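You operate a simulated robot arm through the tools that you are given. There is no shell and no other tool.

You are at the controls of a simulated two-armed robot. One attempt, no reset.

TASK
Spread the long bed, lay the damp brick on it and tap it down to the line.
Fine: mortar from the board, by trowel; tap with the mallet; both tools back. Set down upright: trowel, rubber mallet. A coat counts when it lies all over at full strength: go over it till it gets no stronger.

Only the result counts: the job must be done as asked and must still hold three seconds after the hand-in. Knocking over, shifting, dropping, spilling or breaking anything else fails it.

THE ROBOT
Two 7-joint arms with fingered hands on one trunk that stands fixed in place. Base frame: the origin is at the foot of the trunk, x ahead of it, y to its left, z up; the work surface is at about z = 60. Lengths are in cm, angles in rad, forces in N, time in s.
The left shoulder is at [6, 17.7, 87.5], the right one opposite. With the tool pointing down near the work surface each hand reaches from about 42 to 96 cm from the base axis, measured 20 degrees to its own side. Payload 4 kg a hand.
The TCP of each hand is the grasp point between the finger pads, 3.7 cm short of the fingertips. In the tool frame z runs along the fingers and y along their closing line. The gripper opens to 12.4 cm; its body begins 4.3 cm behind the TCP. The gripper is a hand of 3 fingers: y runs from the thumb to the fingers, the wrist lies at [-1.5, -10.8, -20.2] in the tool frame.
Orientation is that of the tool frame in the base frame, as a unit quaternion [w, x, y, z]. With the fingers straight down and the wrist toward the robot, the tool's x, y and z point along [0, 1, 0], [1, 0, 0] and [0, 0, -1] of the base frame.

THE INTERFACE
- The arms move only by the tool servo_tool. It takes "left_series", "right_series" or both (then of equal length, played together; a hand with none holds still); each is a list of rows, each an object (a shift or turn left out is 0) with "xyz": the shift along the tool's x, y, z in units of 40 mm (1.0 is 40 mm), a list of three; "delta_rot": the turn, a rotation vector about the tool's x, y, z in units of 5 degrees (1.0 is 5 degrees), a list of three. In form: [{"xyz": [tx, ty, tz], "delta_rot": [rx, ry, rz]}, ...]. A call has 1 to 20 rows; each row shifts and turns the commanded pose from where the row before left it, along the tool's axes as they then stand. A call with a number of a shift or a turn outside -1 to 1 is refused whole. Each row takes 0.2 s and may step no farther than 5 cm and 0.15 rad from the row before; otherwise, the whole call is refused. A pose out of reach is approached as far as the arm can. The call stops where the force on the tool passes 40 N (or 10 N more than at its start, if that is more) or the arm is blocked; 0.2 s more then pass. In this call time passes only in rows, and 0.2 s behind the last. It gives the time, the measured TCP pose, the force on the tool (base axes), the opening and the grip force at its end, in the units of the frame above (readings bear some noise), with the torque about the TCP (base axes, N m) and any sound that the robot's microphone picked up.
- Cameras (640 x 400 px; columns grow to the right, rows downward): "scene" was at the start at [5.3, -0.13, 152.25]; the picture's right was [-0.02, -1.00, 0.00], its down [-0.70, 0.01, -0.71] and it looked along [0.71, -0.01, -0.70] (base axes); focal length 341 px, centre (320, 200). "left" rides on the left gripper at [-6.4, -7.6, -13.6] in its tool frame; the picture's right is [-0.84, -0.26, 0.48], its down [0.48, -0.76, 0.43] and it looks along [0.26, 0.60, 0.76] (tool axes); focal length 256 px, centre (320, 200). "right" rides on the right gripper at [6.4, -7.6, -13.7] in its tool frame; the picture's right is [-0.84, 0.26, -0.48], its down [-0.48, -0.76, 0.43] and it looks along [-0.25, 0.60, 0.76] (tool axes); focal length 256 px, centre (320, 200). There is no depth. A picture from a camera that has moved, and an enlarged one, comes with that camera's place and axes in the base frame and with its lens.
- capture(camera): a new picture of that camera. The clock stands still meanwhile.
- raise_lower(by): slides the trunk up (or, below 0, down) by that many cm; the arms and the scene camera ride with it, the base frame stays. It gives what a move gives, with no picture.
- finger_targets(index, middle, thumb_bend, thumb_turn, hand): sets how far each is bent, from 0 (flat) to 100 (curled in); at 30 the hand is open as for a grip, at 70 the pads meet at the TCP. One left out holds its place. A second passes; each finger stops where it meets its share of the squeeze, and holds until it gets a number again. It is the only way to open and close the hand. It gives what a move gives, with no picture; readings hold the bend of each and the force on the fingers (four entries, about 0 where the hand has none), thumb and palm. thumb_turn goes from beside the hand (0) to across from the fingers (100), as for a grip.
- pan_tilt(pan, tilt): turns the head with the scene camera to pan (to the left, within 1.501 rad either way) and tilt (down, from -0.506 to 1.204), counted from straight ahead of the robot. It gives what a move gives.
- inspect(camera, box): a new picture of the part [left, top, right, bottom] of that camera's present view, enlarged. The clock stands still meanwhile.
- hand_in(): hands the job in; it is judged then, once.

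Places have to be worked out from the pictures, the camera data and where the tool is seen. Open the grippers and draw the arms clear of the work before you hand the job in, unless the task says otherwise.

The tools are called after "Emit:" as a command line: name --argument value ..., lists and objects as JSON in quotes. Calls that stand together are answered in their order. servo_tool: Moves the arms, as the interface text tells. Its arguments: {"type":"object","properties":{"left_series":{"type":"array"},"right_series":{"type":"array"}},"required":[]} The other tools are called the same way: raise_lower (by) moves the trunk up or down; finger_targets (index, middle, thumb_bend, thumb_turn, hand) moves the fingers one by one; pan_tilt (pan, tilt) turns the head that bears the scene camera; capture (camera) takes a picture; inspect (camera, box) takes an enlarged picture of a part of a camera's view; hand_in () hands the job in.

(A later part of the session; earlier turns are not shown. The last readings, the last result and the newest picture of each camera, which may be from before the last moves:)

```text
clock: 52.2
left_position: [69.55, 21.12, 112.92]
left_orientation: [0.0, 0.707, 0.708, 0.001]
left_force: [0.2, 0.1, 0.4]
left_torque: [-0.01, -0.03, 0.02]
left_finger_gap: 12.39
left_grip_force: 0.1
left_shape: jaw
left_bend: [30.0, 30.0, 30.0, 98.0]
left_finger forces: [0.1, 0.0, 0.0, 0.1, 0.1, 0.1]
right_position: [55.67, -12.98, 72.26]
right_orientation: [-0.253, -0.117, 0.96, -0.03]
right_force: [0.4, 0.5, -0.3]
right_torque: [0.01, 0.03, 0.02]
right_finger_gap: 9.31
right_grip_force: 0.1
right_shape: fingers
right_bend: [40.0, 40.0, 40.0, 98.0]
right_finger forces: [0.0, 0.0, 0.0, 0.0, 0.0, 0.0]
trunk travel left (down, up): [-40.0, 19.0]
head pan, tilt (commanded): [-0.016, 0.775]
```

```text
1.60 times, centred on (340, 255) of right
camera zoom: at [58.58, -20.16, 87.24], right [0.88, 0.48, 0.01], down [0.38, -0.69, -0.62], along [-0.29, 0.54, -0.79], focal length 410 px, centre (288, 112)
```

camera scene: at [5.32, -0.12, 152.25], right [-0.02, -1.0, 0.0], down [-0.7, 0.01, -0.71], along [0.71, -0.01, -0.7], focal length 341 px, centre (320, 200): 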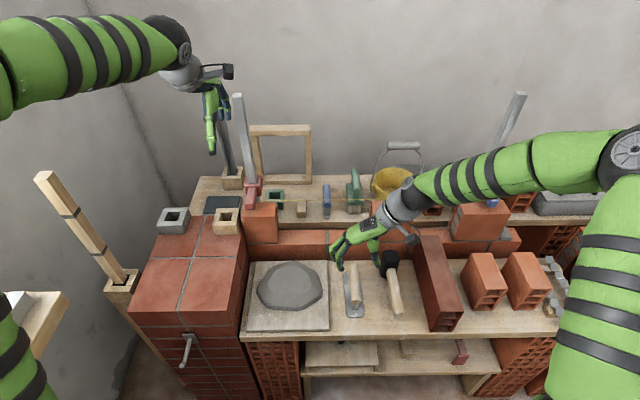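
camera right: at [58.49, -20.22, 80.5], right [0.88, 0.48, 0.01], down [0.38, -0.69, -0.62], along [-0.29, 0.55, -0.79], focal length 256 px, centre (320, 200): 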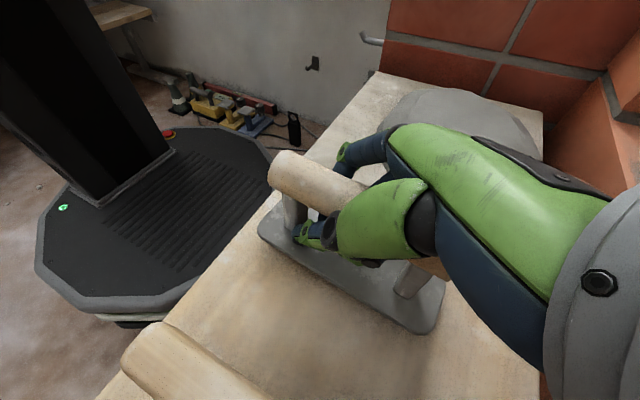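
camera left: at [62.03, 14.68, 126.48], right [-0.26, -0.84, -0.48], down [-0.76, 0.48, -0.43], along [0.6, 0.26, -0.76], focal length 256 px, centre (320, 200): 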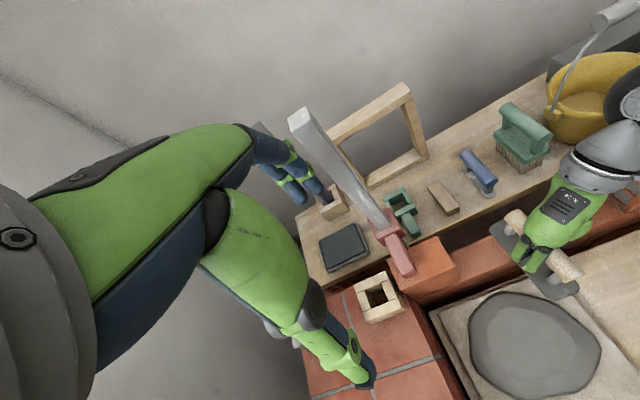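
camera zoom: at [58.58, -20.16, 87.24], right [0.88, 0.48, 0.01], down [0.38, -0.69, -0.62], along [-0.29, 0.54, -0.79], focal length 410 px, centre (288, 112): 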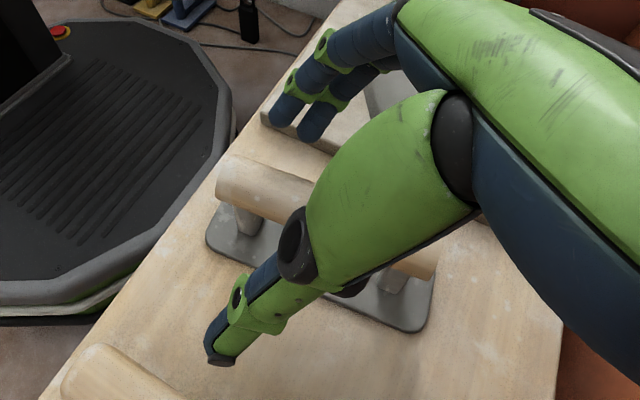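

The trowel stands flat on the table (handle axis y≈-11, x 49.7–62.5, yaw ≈0). I raise a little more and bring the hand back to vertical with its closing line along y.

Emit:
servo_tool --right_series '[{"xyz": [0.37, 0, -0.65]}, {"delta_rot": [-0.099, -0.84, 0.387]}, {"delta_rot": [-0.099, -0.84, 0.387]}, {"delta_rot": [-0.099, -0.84, 0.387]}, {"delta_rot": [-0.099, -0.84, 0.387]}, {"delta_rot": [-0.099, -0.84, 0.387]}, {"delta_rot": [-0.099, -0.84, 0.387]}, {"delta_rot": [-0.099, -0.84, 0.387]}]'

Emit:
inspect --camera "scene" --box '[310, 230, 430, 340]'

Emit:
inspect --camera "right" --box '[140, 130, 460, 390]'

```text
clock: 54.0
left_position: [69.54, 21.04, 112.84]
left_orientation: [0.0, 0.707, 0.707, -0.001]
left_force: [-0.4, -1.0, 0.4]
left_torque: [-0.02, 0.01, -0.03]
left_finger_gap: 12.38
left_grip_force: 0.2
left_shape: jaw
left_bend: [30.0, 30.0, 30.0, 98.0]
left_finger forces: [0.0, 0.0, 0.0, 0.0, 0.0, 0.1]
right_position: [55.66, -13.03, 75.27]
right_orientation: [0.0, 0.001, 1.0, 0.0]
right_force: [-0.1, -0.6, 0.3]
right_torque: [0.0, 0.0, 0.0]
right_finger_gap: 9.28
right_grip_force: 0.1
right_shape: fingers
right_bend: [40.0, 40.0, 40.0, 98.0]
right_finger forces: [0.0, 0.0, 0.0, 0.0, 0.0, 0.1]
trunk travel left (down, up): [-40.0, 19.0]
head pan, tilt (commanded): [-0.016, 0.775]
```

```text
3.64 times, centred on (370, 285) of scene
camera zoom: at [5.3, -0.13, 152.25], right [-0.02, -1.0, 0.0], down [-0.7, 0.01, -0.71], along [0.71, -0.01, -0.7], focal length 1240 px, centre (138, -109)
```

zoom: 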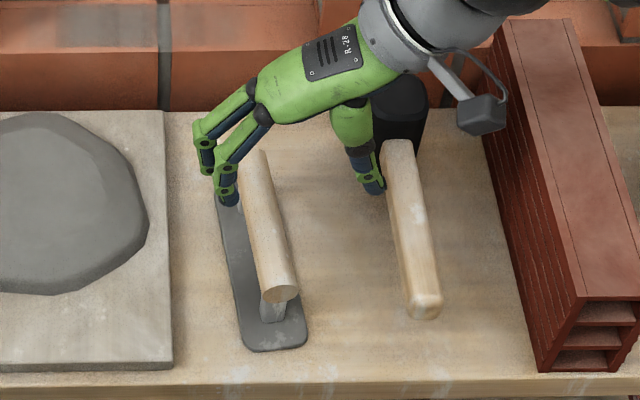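

```text
1.54 times, centred on (300, 260) of right
camera zoom: at [49.23, -20.66, 88.91], right [0.84, 0.26, 0.48], down [0.48, -0.76, -0.43], along [0.26, 0.6, -0.76], focal length 394 px, centre (351, 108)
```

zoom: 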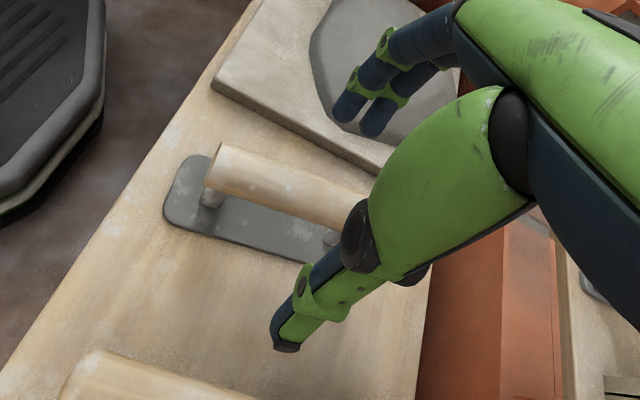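

The trowel lies at about +4.5° yaw with its handle axis near y≈-11. I line up over it (x 54.8) and descend so the pads meet the handle's axis height (TCP z≈67).

Emit:
servo_tool --right_series '[{"xyz": [0.215, 0.52, 0], "delta_rot": [0, 0, -0.9]}, {"xyz": [0, 0, 0.5]}, {"xyz": [0, 0, 0.8]}]'

Emit:
inspect --camera "scene" --box '[320, 240, 410, 330]'

Emit:
inspect --camera "right" --box '[180, 130, 500, 390]'

```text
clock: 54.8
left_position: [69.52, 20.94, 112.84]
left_orientation: [0.0, 0.707, 0.707, 0.0]
left_force: [-0.6, -0.3, 0.3]
left_torque: [-0.01, -0.02, 0.0]
left_finger_gap: 12.35
left_grip_force: 0.0
left_shape: jaw
left_bend: [30.0, 30.0, 30.0, 98.0]
left_finger forces: [0.0, 0.0, 0.0, 0.1, 0.0, 0.0]
right_position: [54.81, -10.93, 70.01]
right_orientation: [-0.002, -0.039, 0.999, 0.0]
right_force: [0.6, 0.4, -0.7]
right_torque: [0.02, 0.0, -0.01]
right_finger_gap: 9.31
right_grip_force: 0.1
right_shape: fingers
right_bend: [40.0, 40.0, 40.0, 98.0]
right_finger forces: [0.0, 0.0, 0.0, 0.1, 0.0, 0.0]
trunk travel left (down, up): [-40.0, 19.0]
head pan, tilt (commanded): [-0.016, 0.775]
```

```text
4.44 times, centred on (365, 285) of scene
camera zoom: at [5.34, -0.14, 152.25], right [-0.02, -1.0, 0.0], down [-0.7, 0.01, -0.71], along [0.71, -0.01, -0.7], focal length 1515 px, centre (120, -178)
```

zoom: 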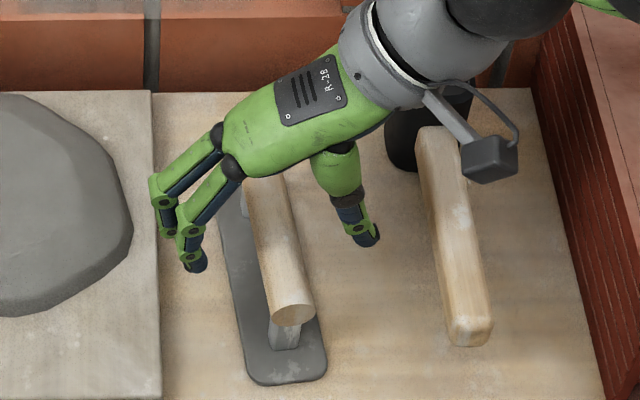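

```text
1.54 times, centred on (340, 260) of right
camera zoom: at [48.98, -19.03, 83.63], right [0.82, 0.32, 0.48], down [0.54, -0.72, -0.44], along [0.21, 0.61, -0.76], focal length 394 px, centre (289, 108)
```

zoom: 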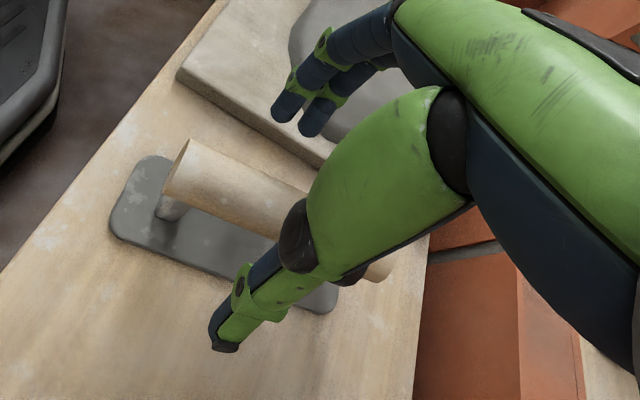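

Fingers and thumb are symmetric about the handle. I turn 3° more, descend to z≈67 and close.

Emit:
servo_tool --right_series '[{"xyz": [0, 0, 0.35], "delta_rot": [0, 0, -0.6]}, {"xyz": [0, 0, 0.4]}]'

Emit:
finger_targets --hand "right" --index 55 --middle 55 --thumb_bend 55

Emit:
inspect --camera "scene" --box '[320, 240, 410, 330]'

Emit:
inspect --camera "right" --box '[180, 130, 500, 390]'

```text
clock: 55.4
left_position: [69.54, 21.04, 112.81]
left_orientation: [-0.001, 0.707, 0.708, 0.0]
left_force: [0.6, -0.3, -0.4]
left_torque: [0.0, 0.0, -0.01]
left_finger_gap: 12.33
left_grip_force: 0.1
left_shape: jaw
left_bend: [30.0, 30.0, 30.0, 98.0]
left_finger forces: [0.0, 0.1, 0.0, 0.0, 0.1, 0.0]
right_position: [54.9, -11.09, 66.98]
right_orientation: [-0.002, -0.064, 0.998, -0.001]
right_force: [-0.3, 0.2, -0.3]
right_torque: [0.0, -0.02, 0.01]
right_finger_gap: 9.29
right_grip_force: 0.1
right_shape: fingers
right_bend: [40.0, 40.0, 40.0, 98.0]
right_finger forces: [0.1, 0.0, 0.0, 0.1, 0.0, 0.1]
trunk travel left (down, up): [-40.0, 19.0]
head pan, tilt (commanded): [-0.016, 0.775]
```

```text
clock: 56.4
left_position: [69.56, 21.05, 112.83]
left_orientation: [0.0, 0.707, 0.707, 0.0]
left_force: [-0.5, -0.7, 0.4]
left_torque: [-0.01, 0.01, 0.0]
left_finger_gap: 12.36
left_grip_force: 0.1
left_shape: jaw
left_bend: [30.0, 30.0, 30.0, 98.0]
left_finger forces: [0.1, 0.0, 0.0, 0.0, 0.0, 0.0]
right_position: [54.83, -11.08, 66.97]
right_orientation: [-0.001, -0.064, 0.998, 0.0]
right_force: [0.3, -1.7, 0.9]
right_torque: [0.0, 0.0, -0.01]
right_finger_gap: 4.73
right_grip_force: 0.1
right_shape: fingers
right_bend: [55.0, 55.0, 55.0, 98.0]
right_finger forces: [0.1, 0.0, 0.0, 0.0, 0.7, 0.1]
trunk travel left (down, up): [-40.0, 19.0]
head pan, tilt (commanded): [-0.016, 0.775]
```

```text
4.44 times, centred on (365, 285) of scene
camera zoom: at [5.32, -0.13, 152.25], right [-0.02, -1.0, 0.0], down [-0.7, 0.01, -0.71], along [0.71, -0.01, -0.7], focal length 1515 px, centre (120, -178)
```

zoom: 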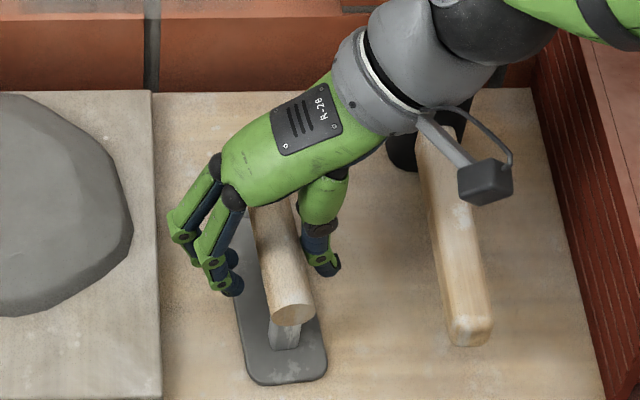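

```text
1.54 times, centred on (340, 260) of right
camera zoom: at [49.43, -19.37, 80.67], right [0.8, 0.36, 0.48], down [0.58, -0.69, -0.44], along [0.17, 0.62, -0.76], focal length 394 px, centre (289, 108)
```

zoom: 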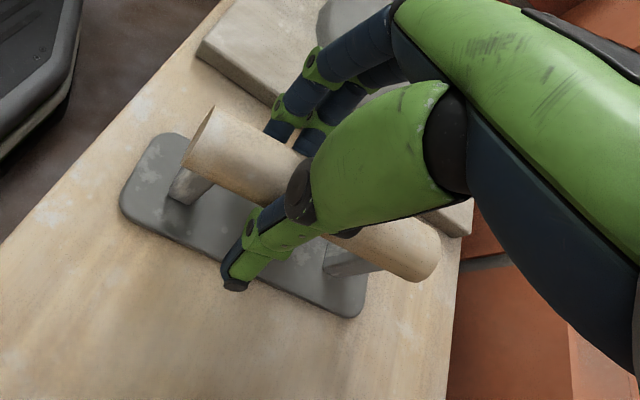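

The thumb already touches while the fingers have 2 cm left, so I shift the hand 1 cm toward -y to centre, then close.

Emit:
servo_tool --right_series '[{"xyz": [0, -0.24, 0]}]'

Emit:
finger_targets --hand "right" --index 75 --middle 75 --thumb_bend 75

Emit:
inspect --camera "scene" --box '[320, 240, 410, 330]'

Emit:
inspect --camera "right" --box '[180, 130, 500, 390]'

```text
clock: 56.8
left_position: [69.6, 20.98, 112.85]
left_orientation: [0.0, 0.707, 0.707, -0.001]
left_force: [0.3, 0.3, -0.2]
left_torque: [0.01, 0.03, 0.03]
left_finger_gap: 12.35
left_grip_force: 0.0
left_shape: jaw
left_bend: [30.0, 30.0, 30.0, 98.0]
left_finger forces: [0.1, 0.0, 0.0, 0.0, 0.0, 0.0]
right_position: [54.82, -11.89, 67.06]
right_orientation: [-0.001, -0.064, 0.998, 0.0]
right_force: [0.0, 0.8, 0.1]
right_torque: [0.0, -0.04, -0.01]
right_finger_gap: 4.68
right_grip_force: 0.0
right_shape: fingers
right_bend: [55.0, 55.0, 55.0, 98.0]
right_finger forces: [0.0, 0.0, 0.1, 0.0, 0.1, 0.0]
trunk travel left (down, up): [-40.0, 19.0]
head pan, tilt (commanded): [-0.016, 0.775]
```

```text
clock: 57.8
left_position: [69.52, 21.2, 112.93]
left_orientation: [-0.001, 0.707, 0.707, 0.0]
left_force: [0.2, -0.1, -0.2]
left_torque: [0.0, -0.03, 0.02]
left_finger_gap: 12.35
left_grip_force: 0.1
left_shape: jaw
left_bend: [30.0, 30.0, 30.0, 98.0]
left_finger forces: [0.1, 0.1, 0.1, 0.0, 0.0, 0.0]
right_position: [54.9, -11.94, 67.12]
right_orientation: [-0.001, -0.064, 0.998, 0.0]
right_force: [-0.1, -0.8, -0.4]
right_torque: [0.04, 0.1, 0.08]
right_finger_gap: 2.35
right_grip_force: 26.3
right_shape: fingers
right_bend: [60.0, 66.0, 65.0, 96.0]
right_finger forces: [14.1, 12.9, 0.0, 0.0, 26.6, 0.1]
trunk travel left (down, up): [-40.0, 19.0]
head pan, tilt (commanded): [-0.016, 0.775]
```

```text
4.44 times, centred on (365, 285) of scene
camera zoom: at [5.32, -0.13, 152.25], right [-0.02, -1.0, 0.0], down [-0.7, 0.01, -0.71], along [0.71, -0.01, -0.7], focal length 1515 px, centre (120, -178)
```

zoom: 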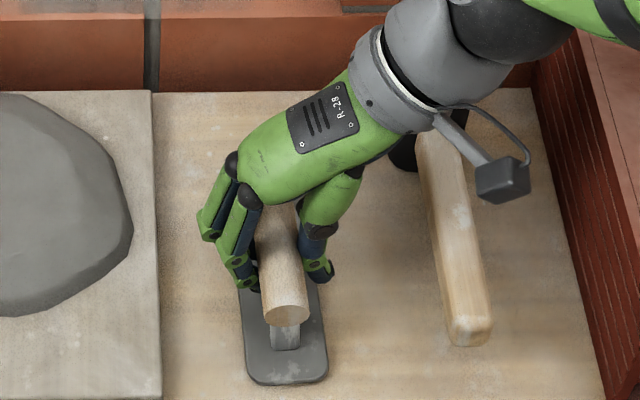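

```text
1.54 times, centred on (340, 260) of right
camera zoom: at [49.51, -20.34, 80.68], right [0.8, 0.36, 0.48], down [0.58, -0.69, -0.44], along [0.17, 0.62, -0.76], focal length 394 px, centre (289, 108)
```

zoom: 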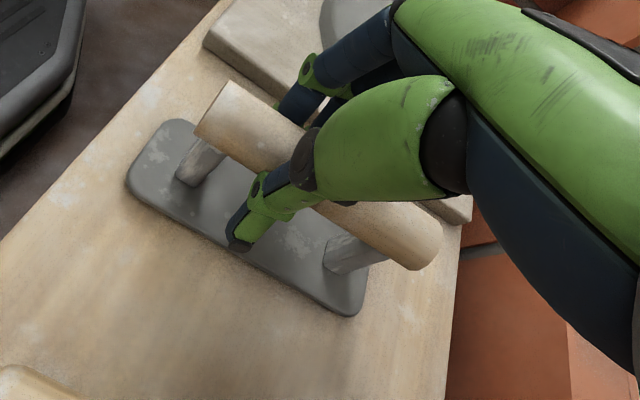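

A balanced pinch grip now (14/13 vs 27 N, bends 60–66). I firm it up slightly and lift 4 cm to check.

Emit:
finger_targets --hand "right" --index 82 --middle 84 --thumb_bend 84

Emit:
servo_tool --right_series '[{"xyz": [0, 0, -0.25]}, {"xyz": [0, 0, -0.25]}, {"xyz": [0, 0, -0.5]}]'

Emit:
inspect --camera "scene" --box '[320, 240, 410, 330]'

Emit:
inspect --camera "right" --box '[180, 130, 500, 390]'

```text
clock: 58.8
left_position: [69.46, 21.03, 112.87]
left_orientation: [0.0, 0.707, 0.707, -0.001]
left_force: [-0.5, 0.2, 0.6]
left_torque: [0.01, -0.03, 0.01]
left_finger_gap: 12.39
left_grip_force: 0.1
left_shape: jaw
left_bend: [30.0, 30.0, 30.0, 98.0]
left_finger forces: [0.0, 0.0, 0.1, 0.1, 0.0, 0.0]
right_position: [54.88, -12.01, 67.04]
right_orientation: [0.0, -0.065, 0.998, 0.0]
right_force: [0.1, -1.1, -0.3]
right_torque: [0.03, 0.08, 0.07]
right_finger_gap: 1.69
right_grip_force: 29.2
right_shape: fingers
right_bend: [57.0, 65.0, 66.0, 96.0]
right_finger forces: [15.3, 13.7, 0.0, 0.0, 29.6, 0.0]
trunk travel left (down, up): [-40.0, 19.0]
head pan, tilt (commanded): [-0.016, 0.775]
```

```text
clock: 59.6
left_position: [69.65, 21.11, 112.95]
left_orientation: [0.0, 0.707, 0.707, 0.0]
left_force: [0.1, 0.7, -0.1]
left_torque: [-0.01, -0.01, -0.01]
left_finger_gap: 12.38
left_grip_force: 0.1
left_shape: jaw
left_bend: [30.0, 30.0, 30.0, 98.0]
left_finger forces: [0.0, 0.1, 0.1, 0.1, 0.0, 0.0]
right_position: [54.85, -12.02, 71.12]
right_orientation: [-0.001, -0.064, 0.998, 0.0]
right_force: [-0.5, -0.3, -2.8]
right_torque: [-0.06, -0.02, -0.02]
right_finger_gap: 1.69
right_grip_force: 29.4
right_shape: fingers
right_bend: [57.0, 65.0, 66.0, 95.0]
right_finger forces: [16.7, 13.3, 0.0, 0.1, 29.0, 0.1]
trunk travel left (down, up): [-40.0, 19.0]
head pan, tilt (commanded): [-0.016, 0.775]
```

```text
4.44 times, centred on (365, 285) of scene
camera zoom: at [5.31, -0.12, 152.25], right [-0.02, -1.0, 0.0], down [-0.7, 0.01, -0.71], along [0.71, -0.01, -0.7], focal length 1515 px, centre (120, -178)
```

zoom: 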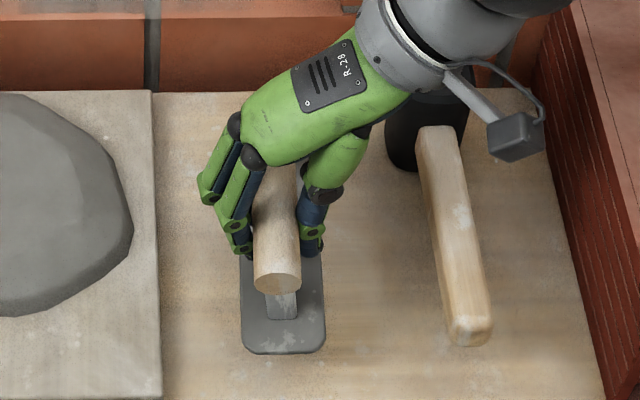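

```text
1.54 times, centred on (340, 260) of right
camera zoom: at [49.53, -20.28, 84.7], right [0.8, 0.36, 0.48], down [0.58, -0.69, -0.44], along [0.17, 0.62, -0.76], focal length 394 px, centre (289, 108)
```

zoom: 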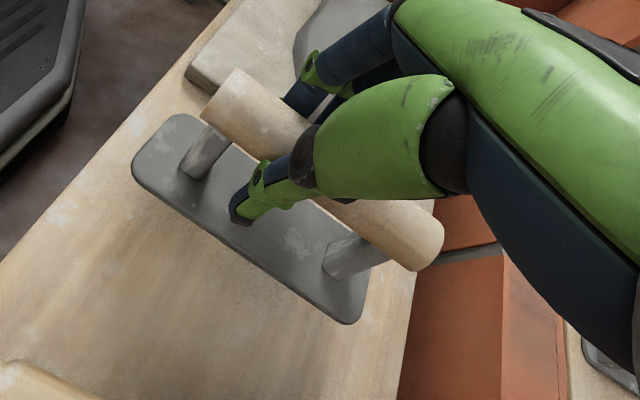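

The trowel hangs level in a good pinch grip. I turn 4° so the blade lies along x, carry it over the heap and lower to just above contact (expected TCP z≈70.9).

Emit:
servo_tool --right_series '[{"xyz": [0, 0, -0.6], "delta_rot": [0, 0, -0.84]}, {"xyz": [0, 0, -0.6]}, {"xyz": [-0.356, 0.872, 0]}, {"xyz": [-0.356, 0.872, 0]}, {"xyz": [-0.356, 0.872, 0]}, {"xyz": [-0.356, 0.872, 0]}, {"xyz": [-0.356, 0.872, 0]}, {"xyz": [0, 0, 0.6]}, {"xyz": [0, 0, 0.4]}]'

Emit:
servo_tool --right_series '[{"xyz": [0, 0, 0.1]}, {"xyz": [0, 0, 0.05]}]'

Emit:
inspect --camera "right" --box '[180, 130, 500, 390]'

```text
clock: 61.6
left_position: [69.49, 21.07, 112.86]
left_orientation: [0.0, 0.707, 0.707, 0.001]
left_force: [-0.5, -0.4, 0.1]
left_torque: [0.0, 0.02, -0.01]
left_finger_gap: 12.37
left_grip_force: 0.0
left_shape: jaw
left_bend: [30.0, 30.0, 30.0, 98.0]
left_finger forces: [0.0, 0.0, 0.1, 0.0, 0.1, 0.0]
right_position: [58.41, 6.78, 71.64]
right_orientation: [0.0, -0.101, 0.995, 0.001]
right_force: [0.3, 0.7, -1.8]
right_torque: [-0.07, -0.01, 0.01]
right_finger_gap: 1.63
right_grip_force: 29.9
right_shape: fingers
right_bend: [57.0, 65.0, 66.0, 95.0]
right_finger forces: [16.9, 13.3, 0.0, 0.1, 28.9, 0.0]
trunk travel left (down, up): [-40.0, 19.0]
head pan, tilt (commanded): [-0.016, 0.775]
```

```text
clock: 62.2
left_position: [69.41, 21.01, 112.79]
left_orientation: [0.001, 0.707, 0.707, -0.001]
left_force: [-0.2, 0.5, -0.2]
left_torque: [-0.01, -0.02, 0.04]
left_finger_gap: 12.37
left_grip_force: 0.1
left_shape: jaw
left_bend: [30.0, 30.0, 30.0, 98.0]
left_finger forces: [0.0, 0.1, 0.1, 0.1, 0.1, 0.1]
right_position: [58.44, 6.49, 71.4]
right_orientation: [0.0, -0.1, 0.995, 0.0]
right_force: [4.1, -4.2, 10.8]
right_torque: [0.12, 0.09, 0.0]
right_finger_gap: 1.6
right_grip_force: 28.3
right_shape: fingers
right_bend: [57.0, 65.0, 66.0, 95.0]
right_finger forces: [13.9, 10.3, 0.0, 0.0, 32.1, 0.0]
trunk travel left (down, up): [-40.0, 19.0]
head pan, tilt (commanded): [-0.016, 0.775]
```

```text
1.54 times, centred on (340, 260) of right
camera zoom: at [53.69, -2.19, 84.93], right [0.77, 0.42, 0.48], down [0.63, -0.65, -0.43], along [0.13, 0.64, -0.76], focal length 394 px, centre (289, 108)
```

zoom: 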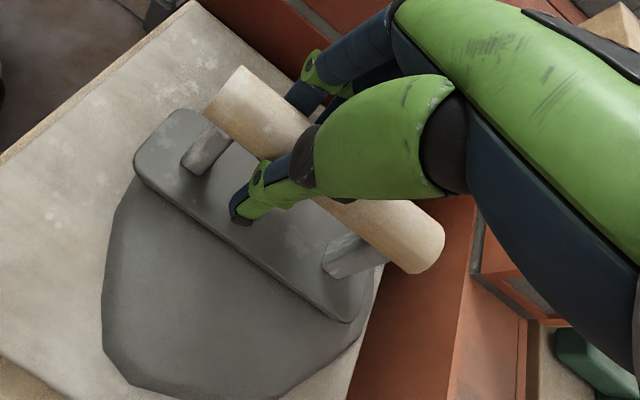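

Contact at 11 N. The blade's upper face still shows a light patch, so I slide the blade a little in the mortar and look again.

Emit:
servo_tool --right_series '[{"xyz": [0.25, 0, -0.02]}, {"xyz": [0.25, 0, 0]}, {"xyz": [-0.25, 0, 0]}, {"xyz": [-0.25, 0, 0]}]'

Emit:
inspect --camera "right" --box '[180, 130, 500, 390]'

```text
clock: 63.2
left_position: [69.48, 21.03, 112.78]
left_orientation: [0.0, 0.707, 0.707, -0.001]
left_force: [-0.1, 0.1, 0.4]
left_torque: [0.01, 0.03, 0.0]
left_finger_gap: 12.35
left_grip_force: 0.1
left_shape: jaw
left_bend: [30.0, 30.0, 30.0, 98.0]
left_finger forces: [0.0, 0.0, 0.0, 0.0, 0.1, 0.1]
right_position: [58.33, 6.64, 71.41]
right_orientation: [0.0, -0.101, 0.995, 0.0]
right_force: [-1.2, 0.6, -0.9]
right_torque: [0.04, 0.09, 0.0]
right_finger_gap: 1.59
right_grip_force: 27.7
right_shape: fingers
right_bend: [57.0, 66.0, 77.0, 95.0]
right_finger forces: [14.7, 13.0, 0.0, 0.0, 26.8, 0.0]
trunk travel left (down, up): [-40.0, 19.0]
head pan, tilt (commanded): [-0.016, 0.775]
```

```text
1.54 times, centred on (340, 260) of right
camera zoom: at [53.63, -2.18, 84.91], right [0.77, 0.42, 0.48], down [0.63, -0.65, -0.44], along [0.13, 0.64, -0.76], focal length 394 px, centre (289, 108)
```

zoom: 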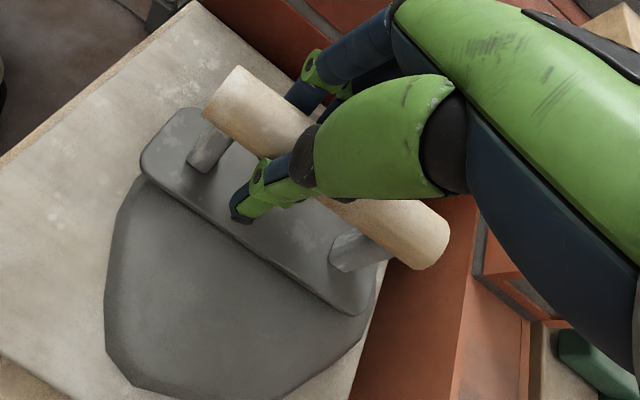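

I lift the blade off the heap and compare its look in both cameras.

Emit:
servo_tool --right_series '[{"xyz": [0, 0, -0.3]}, {"xyz": [0, 0, -0.5]}]'

Emit:
inspect --camera "scene" --box '[250, 220, 350, 310]'

Emit:
inspect --camera "right" --box '[180, 130, 500, 390]'

```text
clock: 63.8
left_position: [69.63, 21.03, 112.87]
left_orientation: [0.0, 0.707, 0.707, 0.0]
left_force: [-0.3, 0.2, -0.7]
left_torque: [-0.01, 0.0, 0.02]
left_finger_gap: 12.35
left_grip_force: 0.1
left_shape: jaw
left_bend: [30.0, 30.0, 30.0, 98.0]
left_finger forces: [0.0, 0.0, 0.0, 0.0, 0.0, 0.0]
right_position: [58.35, 6.53, 74.52]
right_orientation: [-0.001, -0.101, 0.995, 0.0]
right_force: [-0.1, 0.0, -2.4]
right_torque: [-0.06, -0.01, 0.02]
right_finger_gap: 1.56
right_grip_force: 28.2
right_shape: fingers
right_bend: [57.0, 66.0, 77.0, 95.0]
right_finger forces: [16.6, 12.1, 0.1, 0.0, 26.9, 0.0]
trunk travel left (down, up): [-40.0, 19.0]
head pan, tilt (commanded): [-0.016, 0.775]
```

```text
4.44 times, centred on (300, 265) of scene
camera zoom: at [5.31, -0.12, 152.24], right [-0.02, -1.0, 0.0], down [-0.7, 0.01, -0.71], along [0.71, -0.01, -0.7], focal length 1515 px, centre (409, -89)
```

zoom: 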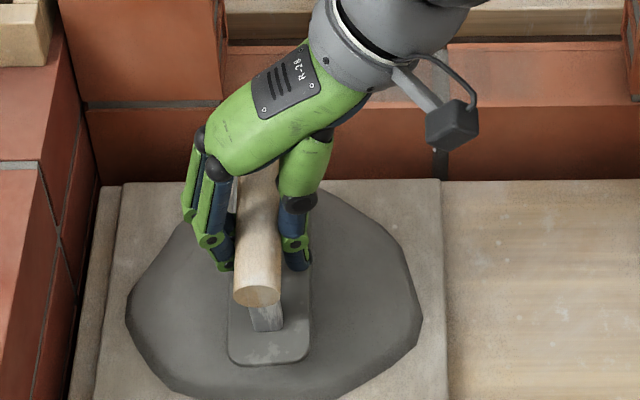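

```text
1.54 times, centred on (340, 260) of right
camera zoom: at [53.59, -2.16, 88.15], right [0.77, 0.42, 0.48], down [0.63, -0.65, -0.44], along [0.13, 0.64, -0.76], focal length 394 px, centre (289, 108)
```

zoom: 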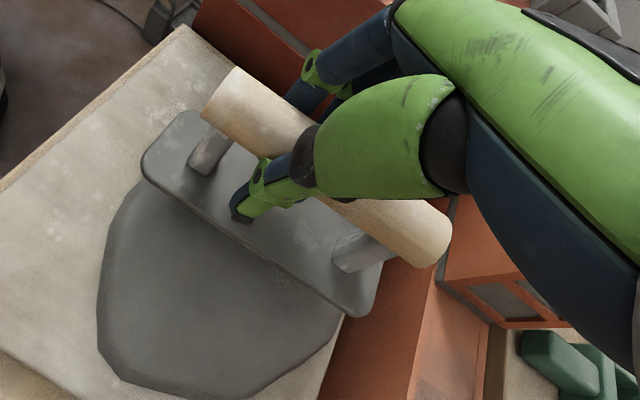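

The blade matches the heap's grey, so it is loaded. I carry it to the right half of the bed (TCP about (70.9, -6)) and lower toward contact.

Emit:
servo_tool --right_series '[{"xyz": [0, 0, -0.5]}, {"xyz": [-0.49, -0.738, 0]}, {"xyz": [-0.49, -0.738, 0]}, {"xyz": [-0.49, -0.738, 0]}, {"xyz": [-0.49, -0.738, 0]}, {"xyz": [-0.49, -0.738, 0]}, {"xyz": [0, 0, 0.5]}, {"xyz": [0, 0, 0.2]}]'

Emit:
inspect --camera "scene" --box '[260, 190, 400, 275]'

Emit:
inspect --camera "right" --box '[180, 130, 500, 390]'

```text
clock: 65.6
left_position: [69.57, 21.02, 112.79]
left_orientation: [0.0, 0.707, 0.707, 0.0]
left_force: [-0.1, -0.4, 0.3]
left_torque: [0.05, 0.0, 0.0]
left_finger_gap: 12.36
left_grip_force: 0.0
left_shape: jaw
left_bend: [30.0, 30.0, 30.0, 98.0]
left_finger forces: [0.1, 0.1, 0.0, 0.1, 0.0, 0.1]
right_position: [71.01, -5.92, 73.75]
right_orientation: [-0.001, -0.102, 0.995, 0.0]
right_force: [-0.7, -0.2, -2.4]
right_torque: [-0.03, 0.01, 0.02]
right_finger_gap: 1.55
right_grip_force: 28.0
right_shape: fingers
right_bend: [57.0, 66.0, 77.0, 95.0]
right_finger forces: [16.4, 12.2, 0.0, 0.0, 26.7, 0.0]
trunk travel left (down, up): [-40.0, 19.0]
head pan, tilt (commanded): [-0.016, 0.775]
```

```text
4.57 times, centred on (330, 232) of scene
camera zoom: at [5.34, -0.12, 152.25], right [-0.02, -1.0, 0.0], down [-0.7, 0.01, -0.71], along [0.71, -0.01, -0.7], focal length 1558 px, centre (274, 51)
```

zoom: 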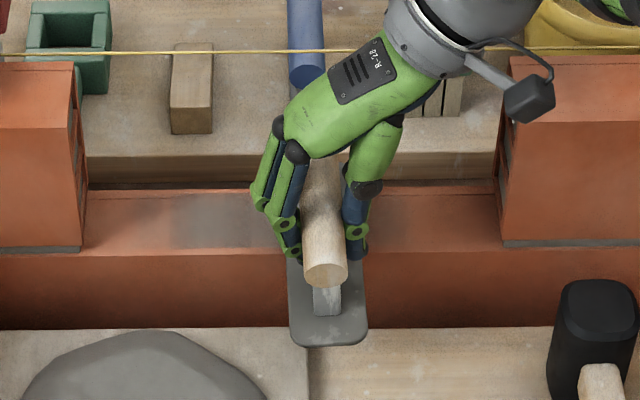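

```text
1.54 times, centred on (340, 260) of right
camera zoom: at [66.24, -14.6, 87.33], right [0.77, 0.42, 0.48], down [0.63, -0.65, -0.44], along [0.13, 0.64, -0.76], focal length 394 px, centre (289, 108)
```

zoom: 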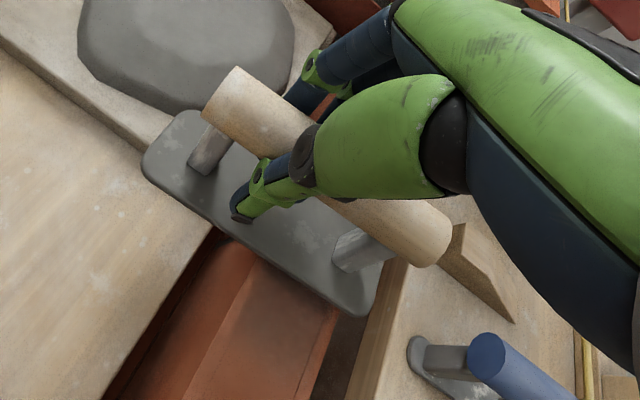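

The blade is in place under the string. I lower in 2–3 mm steps until light contact.

Emit:
servo_tool --right_series '[{"xyz": [0, 0, 0.12]}, {"xyz": [0, 0, 0.06]}]'

Emit:
servo_tool --right_series '[{"xyz": [0, 0, 0.06]}]'

Emit:
servo_tool --right_series '[{"xyz": [0, 0, 0.05]}]'

```text
clock: 66.2
left_position: [69.57, 21.07, 112.93]
left_orientation: [0.0, 0.707, 0.707, -0.001]
left_force: [0.1, 0.5, -0.1]
left_torque: [-0.02, 0.02, 0.02]
left_finger_gap: 12.37
left_grip_force: 0.1
left_shape: jaw
left_bend: [30.0, 30.0, 30.0, 98.0]
left_finger forces: [0.1, 0.0, 0.1, 0.0, 0.0, 0.0]
right_position: [70.97, -5.88, 73.14]
right_orientation: [-0.001, -0.102, 0.995, 0.001]
right_force: [-0.7, 0.0, -2.5]
right_torque: [-0.02, 0.01, 0.03]
right_finger_gap: 1.58
right_grip_force: 26.8
right_shape: fingers
right_bend: [57.0, 66.0, 77.0, 95.0]
right_finger forces: [16.4, 12.2, 0.0, 0.0, 26.6, 0.1]
trunk travel left (down, up): [-40.0, 19.0]
head pan, tilt (commanded): [-0.016, 0.775]
```

```text
clock: 66.6
left_position: [69.61, 20.96, 112.87]
left_orientation: [0.0, 0.707, 0.707, 0.0]
left_force: [-0.4, 0.6, 1.5]
left_torque: [0.0, -0.01, 0.02]
left_finger_gap: 12.34
left_grip_force: 0.0
left_shape: jaw
left_bend: [30.0, 30.0, 30.0, 98.0]
left_finger forces: [0.0, 0.0, 0.1, 0.0, 0.0, 0.1]
right_position: [70.92, -5.88, 72.71]
right_orientation: [0.0, -0.1, 0.995, 0.0]
right_force: [0.1, 0.3, -2.2]
right_torque: [-0.02, 0.05, 0.03]
right_finger_gap: 1.56
right_grip_force: 27.6
right_shape: fingers
right_bend: [57.0, 66.0, 77.0, 95.0]
right_finger forces: [16.3, 12.2, 0.0, 0.0, 26.6, 0.1]
trunk travel left (down, up): [-40.0, 19.0]
head pan, tilt (commanded): [-0.016, 0.775]
```

```text
clock: 67.0
left_position: [69.62, 21.2, 112.65]
left_orientation: [0.0, 0.708, 0.707, 0.001]
left_force: [-0.3, -0.9, 0.3]
left_torque: [-0.05, 0.02, 0.0]
left_finger_gap: 12.35
left_grip_force: 0.1
left_shape: jaw
left_bend: [30.0, 30.0, 30.0, 98.0]
left_finger forces: [0.0, 0.1, 0.1, 0.0, 0.1, 0.0]
right_position: [70.95, -5.98, 72.61]
right_orientation: [0.0, -0.101, 0.995, -0.001]
right_force: [-0.1, 0.5, -2.2]
right_torque: [-0.05, 0.03, 0.0]
right_finger_gap: 1.55
right_grip_force: 27.6
right_shape: fingers
right_bend: [57.0, 66.0, 77.0, 95.0]
right_finger forces: [16.5, 12.1, 0.0, 0.1, 26.6, 0.0]
trunk travel left (down, up): [-40.0, 19.0]
head pan, tilt (commanded): [-0.016, 0.775]
```

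Emit:
servo_tool --right_series '[{"xyz": [0, 0, 0.05]}]'

Emit:
servo_tool --right_series '[{"xyz": [0, 0, 0.05]}]'

Emit:
inspect --camera "right" --box '[180, 130, 500, 390]'

```text
clock: 67.4
left_position: [69.47, 21.09, 112.93]
left_orientation: [0.001, 0.708, 0.707, 0.0]
left_force: [-0.4, 0.3, 0.4]
left_torque: [-0.02, 0.04, -0.05]
left_finger_gap: 12.33
left_grip_force: 0.0
left_shape: jaw
left_bend: [30.0, 30.0, 30.0, 98.0]
left_finger forces: [0.1, 0.0, 0.0, 0.1, 0.0, 0.0]
right_position: [70.89, -5.89, 72.49]
right_orientation: [-0.001, -0.101, 0.995, 0.0]
right_force: [-2.4, -1.3, 4.6]
right_torque: [0.07, 0.03, 0.03]
right_finger_gap: 1.53
right_grip_force: 26.7
right_shape: fingers
right_bend: [57.0, 66.0, 77.0, 95.0]
right_finger forces: [15.5, 9.6, 0.0, 0.0, 27.8, 0.1]
trunk travel left (down, up): [-40.0, 19.0]
head pan, tilt (commanded): [-0.016, 0.775]
```

```text
clock: 67.8
left_position: [69.51, 21.06, 112.92]
left_orientation: [-0.001, 0.708, 0.706, 0.0]
left_force: [0.1, 0.2, -0.1]
left_torque: [-0.01, 0.04, 0.06]
left_finger_gap: 12.36
left_grip_force: 0.1
left_shape: jaw
left_bend: [30.0, 30.0, 30.0, 98.0]
left_finger forces: [0.0, 0.0, 0.0, 0.1, 0.1, 0.1]
right_position: [70.91, -5.87, 72.44]
right_orientation: [-0.001, -0.101, 0.995, 0.0]
right_force: [-5.2, -3.6, 10.5]
right_torque: [0.19, 0.1, 0.12]
right_finger_gap: 1.53
right_grip_force: 24.8
right_shape: fingers
right_bend: [57.0, 66.0, 77.0, 95.0]
right_finger forces: [13.7, 7.7, 0.0, 0.0, 29.0, 0.1]
trunk travel left (down, up): [-40.0, 19.0]
head pan, tilt (commanded): [-0.016, 0.775]
```

```text
1.54 times, centred on (340, 260) of right
camera zoom: at [66.11, -14.66, 85.94], right [0.77, 0.42, 0.48], down [0.63, -0.65, -0.44], along [0.13, 0.64, -0.76], focal length 394 px, centre (289, 108)
```

zoom: 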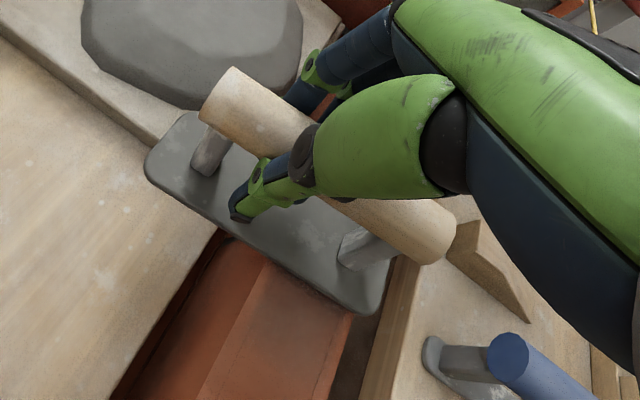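

Contact at TCP z≈72.5. I ease to a light pressure and sweep right 7 cm, watching force.

Emit:
servo_tool --right_series '[{"xyz": [0.05, -0.245, -0.025]}, {"xyz": [0.05, -0.245, 0]}, {"xyz": [0.05, -0.245, 0]}, {"xyz": [0.05, -0.245, 0]}, {"xyz": [0.05, -0.245, 0]}, {"xyz": [0.05, -0.245, 0]}, {"xyz": [0.05, -0.245, 0]}]'

Emit:
inspect --camera "scene" --box '[260, 190, 400, 275]'

Emit:
inspect --camera "right" --box '[180, 130, 500, 390]'

```text
clock: 69.4
left_position: [69.59, 21.15, 112.81]
left_orientation: [0.0, 0.707, 0.707, 0.0]
left_force: [-0.3, 0.8, -0.4]
left_torque: [0.03, -0.01, -0.01]
left_finger_gap: 12.36
left_grip_force: 0.1
left_shape: jaw
left_bend: [30.0, 30.0, 30.0, 98.0]
left_finger forces: [0.1, 0.0, 0.0, 0.0, 0.0, 0.0]
right_position: [70.87, -12.95, 72.11]
right_orientation: [-0.001, -0.101, 0.995, 0.0]
right_force: [0.4, 2.0, 1.7]
right_torque: [0.26, -0.05, 0.03]
right_finger_gap: 1.58
right_grip_force: 25.9
right_shape: fingers
right_bend: [57.0, 66.0, 77.0, 96.0]
right_finger forces: [15.8, 9.8, 0.0, 0.1, 26.5, 0.1]
trunk travel left (down, up): [-40.0, 19.0]
head pan, tilt (commanded): [-0.016, 0.775]
```

```text
4.57 times, centred on (330, 232) of scene
camera zoom: at [5.3, -0.12, 152.25], right [-0.02, -1.0, 0.0], down [-0.7, 0.01, -0.71], along [0.71, -0.01, -0.7], focal length 1558 px, centre (274, 51)
```

zoom: 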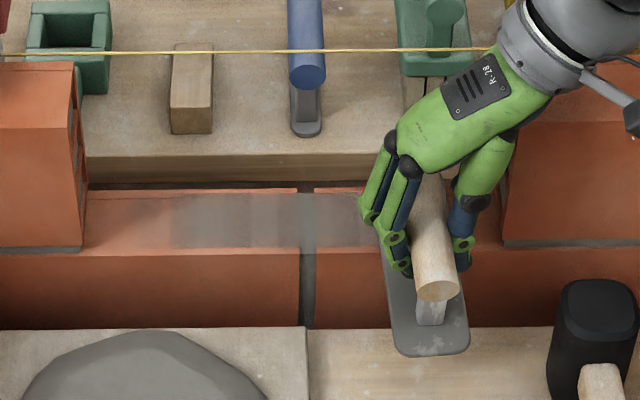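

```text
1.54 times, centred on (340, 260) of right
camera zoom: at [66.2, -21.64, 85.87], right [0.77, 0.42, 0.48], down [0.63, -0.65, -0.44], along [0.13, 0.64, -0.76], focal length 394 px, centre (289, 108)
```

zoom: 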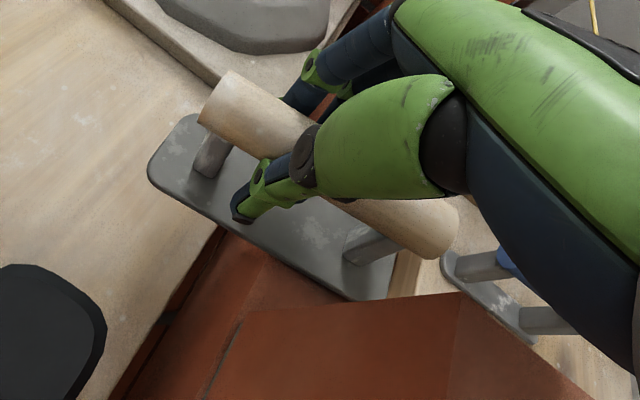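

The coat now extends right of the joint and the grip holds. I go on to the right in small steps toward the middle brick.

Emit:
servo_tool --right_series '[{"xyz": [0.05, -0.245, 0]}, {"xyz": [0.05, -0.245, 0]}]'

Emit:
inspect --camera "right" --box '[180, 130, 500, 390]'

Emit:
inspect --camera "scene" --box '[320, 190, 420, 275]'

```text
clock: 70.0
left_position: [69.61, 21.11, 112.84]
left_orientation: [0.0, 0.707, 0.707, 0.0]
left_force: [-0.4, 0.2, 0.1]
left_torque: [-0.03, 0.0, 0.02]
left_finger_gap: 12.36
left_grip_force: 0.1
left_shape: jaw
left_bend: [30.0, 30.0, 30.0, 98.0]
left_finger forces: [0.1, 0.0, 0.0, 0.0, 0.0, 0.1]
right_position: [70.88, -14.89, 72.27]
right_orientation: [-0.002, -0.102, 0.995, 0.0]
right_force: [-0.6, 1.2, 1.3]
right_torque: [0.22, -0.07, 0.03]
right_finger_gap: 1.56
right_grip_force: 26.7
right_shape: fingers
right_bend: [57.0, 66.0, 77.0, 96.0]
right_finger forces: [15.7, 9.8, 0.0, 0.0, 26.6, 0.0]
trunk travel left (down, up): [-40.0, 19.0]
head pan, tilt (commanded): [-0.016, 0.775]
```

```text
1.54 times, centred on (340, 260) of right
camera zoom: at [66.21, -23.63, 85.87], right [0.77, 0.42, 0.48], down [0.63, -0.65, -0.44], along [0.13, 0.64, -0.76], focal length 394 px, centre (289, 108)
```

zoom: 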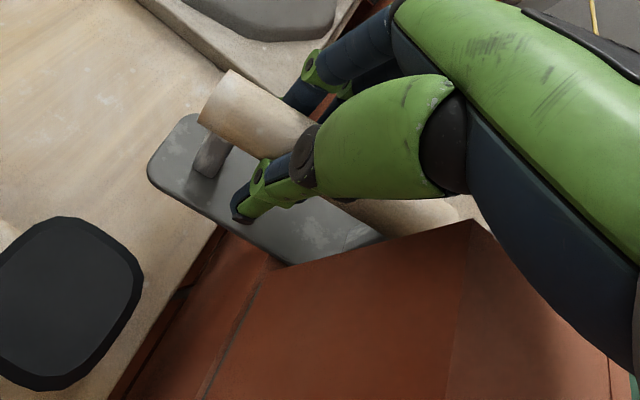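

```text
4.71 times, centred on (370, 232) of scene
camera zoom: at [5.3, -0.13, 152.25], right [-0.02, -1.0, 0.0], down [-0.7, 0.01, -0.71], along [0.71, -0.01, -0.7], focal length 1604 px, centre (85, 47)
```

zoom: 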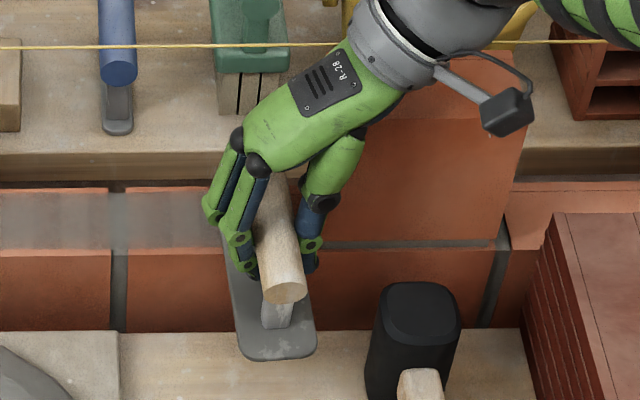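

Thumb is in front of the middle brick without contact so far. I go 1 cm further in half-centimetre steps.

Emit:
servo_tool --right_series '[{"xyz": [0.025, -0.12, 0]}]'

Emit:
servo_tool --right_series '[{"xyz": [0.025, -0.12, 0]}]'

Emit:
inspect --camera "right" --box '[180, 130, 500, 390]'

Emit:
inspect --camera "left" --box '[480, 60, 640, 230]'

```text
clock: 70.4
left_position: [69.5, 21.01, 112.85]
left_orientation: [-0.001, 0.708, 0.706, 0.0]
left_force: [0.6, 0.1, -0.3]
left_torque: [0.01, 0.02, 0.0]
left_finger_gap: 12.36
left_grip_force: 0.1
left_shape: jaw
left_bend: [30.0, 30.0, 30.0, 98.0]
left_finger forces: [0.1, 0.0, 0.0, 0.0, 0.1, 0.0]
right_position: [70.94, -15.41, 72.27]
right_orientation: [-0.001, -0.101, 0.995, 0.001]
right_force: [-0.1, 1.0, 2.9]
right_torque: [0.26, -0.06, 0.0]
right_finger_gap: 1.56
right_grip_force: 26.3
right_shape: fingers
right_bend: [57.0, 66.0, 77.0, 96.0]
right_finger forces: [15.7, 9.7, 0.0, 0.0, 26.6, 0.1]
trunk travel left (down, up): [-40.0, 19.0]
head pan, tilt (commanded): [-0.016, 0.775]
```

```text
clock: 70.8
left_position: [69.54, 21.16, 112.87]
left_orientation: [0.0, 0.708, 0.707, 0.0]
left_force: [-0.6, 0.3, 1.4]
left_torque: [-0.03, 0.02, -0.02]
left_finger_gap: 12.33
left_grip_force: 0.0
left_shape: jaw
left_bend: [30.0, 30.0, 30.0, 98.0]
left_finger forces: [0.1, 0.0, 0.0, 0.1, 0.0, 0.0]
right_position: [70.85, -15.93, 72.2]
right_orientation: [-0.001, -0.102, 0.995, 0.001]
right_force: [0.5, 1.3, 2.0]
right_torque: [0.21, -0.03, -0.01]
right_finger_gap: 1.59
right_grip_force: 26.0
right_shape: fingers
right_bend: [57.0, 66.0, 77.0, 96.0]
right_finger forces: [15.8, 9.8, 0.0, 0.0, 26.5, 0.0]
trunk travel left (down, up): [-40.0, 19.0]
head pan, tilt (commanded): [-0.016, 0.775]
```

```text
1.54 times, centred on (340, 260) of right
camera zoom: at [66.19, -24.63, 85.88], right [0.77, 0.42, 0.48], down [0.63, -0.65, -0.43], along [0.13, 0.64, -0.76], focal length 394 px, centre (289, 108)
```

zoom: 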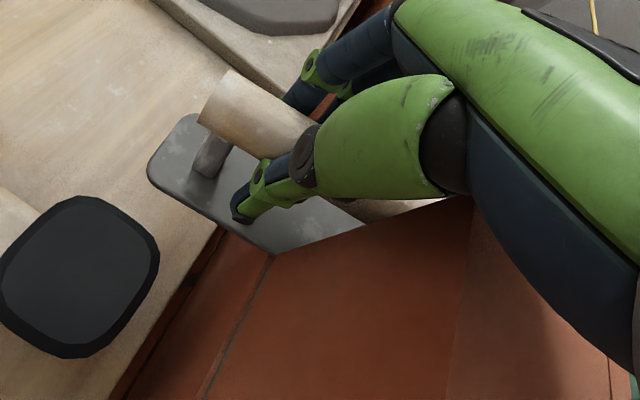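

```text
2.35 times, centred on (560, 145) of left
camera zoom: at [61.98, 14.69, 126.51], right [-0.26, -0.84, -0.48], down [-0.76, 0.48, -0.43], along [0.6, 0.26, -0.76], focal length 602 px, centre (-245, 329)
```

zoom: 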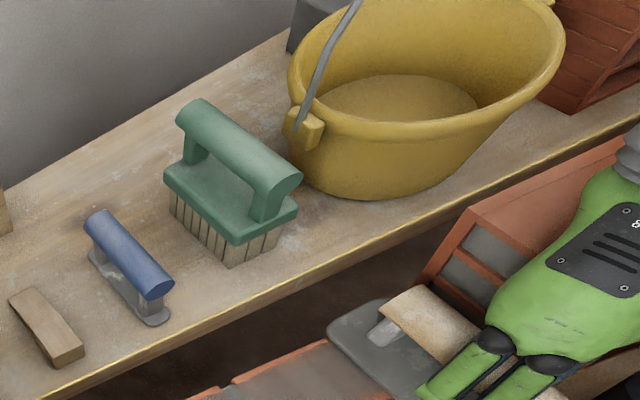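

About 0.9 cm remains to the middle brick; I go 0.5 cm more, then sweep back left across the right half.

Emit:
servo_tool --right_series '[{"xyz": [0.025, -0.12, 0]}]'

Emit:
servo_tool --right_series '[{"xyz": [-0.05, 0.245, 0]}, {"xyz": [-0.05, 0.245, 0]}, {"xyz": [-0.05, 0.245, 0]}, {"xyz": [-0.05, 0.245, 0]}, {"xyz": [-0.05, 0.245, 0]}, {"xyz": [-0.05, 0.245, 0]}, {"xyz": [-0.05, 0.245, 0]}, {"xyz": [-0.05, 0.245, 0]}, {"xyz": [-0.05, 0.245, 0]}, {"xyz": [-0.05, 0.245, 0]}]'

Emit:
inspect --camera "scene" --box '[260, 190, 400, 275]'

Emit:
inspect --camera "right" --box '[180, 130, 500, 390]'

```text
clock: 71.2
left_position: [69.52, 21.08, 112.81]
left_orientation: [-0.001, 0.707, 0.707, -0.001]
left_force: [-0.6, -0.6, -0.2]
left_torque: [-0.01, 0.01, 0.0]
left_finger_gap: 12.38
left_grip_force: 0.0
left_shape: jaw
left_bend: [30.0, 30.0, 30.0, 98.0]
left_finger forces: [0.0, 0.1, 0.1, 0.0, 0.0, 0.0]
right_position: [70.87, -16.28, 72.22]
right_orientation: [-0.001, -0.103, 0.995, -0.001]
right_force: [-1.5, 5.5, 0.7]
right_torque: [0.25, -0.01, 0.12]
right_finger_gap: 1.54
right_grip_force: 25.4
right_shape: fingers
right_bend: [57.0, 65.0, 77.0, 96.0]
right_finger forces: [15.0, 11.3, 0.0, 0.0, 24.1, 0.1]
trunk travel left (down, up): [-40.0, 19.0]
head pan, tilt (commanded): [-0.016, 0.775]
```

```text
clock: 73.4
left_position: [69.57, 21.04, 112.95]
left_orientation: [0.001, 0.707, 0.707, 0.0]
left_force: [0.3, 0.4, -0.4]
left_torque: [0.01, 0.02, -0.01]
left_finger_gap: 12.34
left_grip_force: 0.1
left_shape: jaw
left_bend: [30.0, 30.0, 30.0, 98.0]
left_finger forces: [0.0, 0.1, 0.1, 0.0, 0.0, 0.1]
right_position: [70.86, -6.39, 72.29]
right_orientation: [0.0, -0.102, 0.995, 0.0]
right_force: [-0.5, -0.3, 1.8]
right_torque: [0.04, -0.06, -0.02]
right_finger_gap: 1.56
right_grip_force: 26.5
right_shape: fingers
right_bend: [57.0, 66.0, 77.0, 95.0]
right_finger forces: [16.1, 10.1, 0.1, 0.0, 27.0, 0.0]
trunk travel left (down, up): [-40.0, 19.0]
head pan, tilt (commanded): [-0.016, 0.775]
```

```text
4.57 times, centred on (330, 232) of scene
camera zoom: at [5.3, -0.12, 152.25], right [-0.02, -1.0, 0.0], down [-0.7, 0.01, -0.71], along [0.71, -0.01, -0.7], focal length 1558 px, centre (274, 51)
```

zoom: 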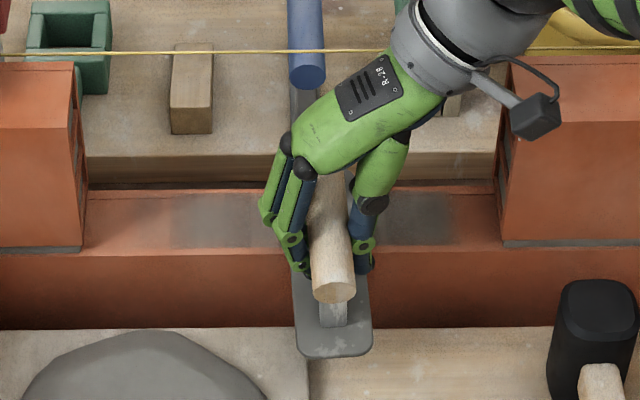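

```text
1.54 times, centred on (340, 260) of right
camera zoom: at [66.16, -15.08, 85.91], right [0.77, 0.42, 0.48], down [0.63, -0.65, -0.44], along [0.13, 0.64, -0.76], focal length 394 px, centre (289, 108)
```

zoom: 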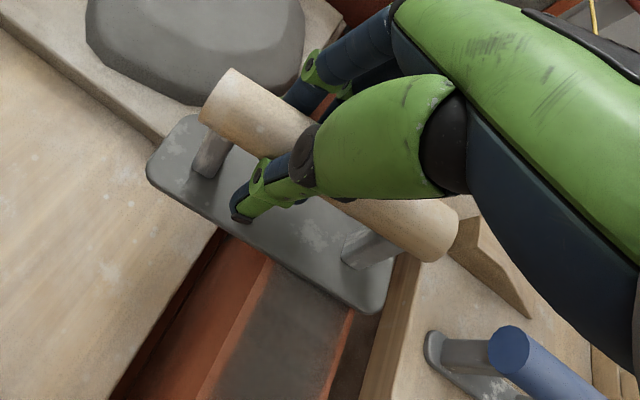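

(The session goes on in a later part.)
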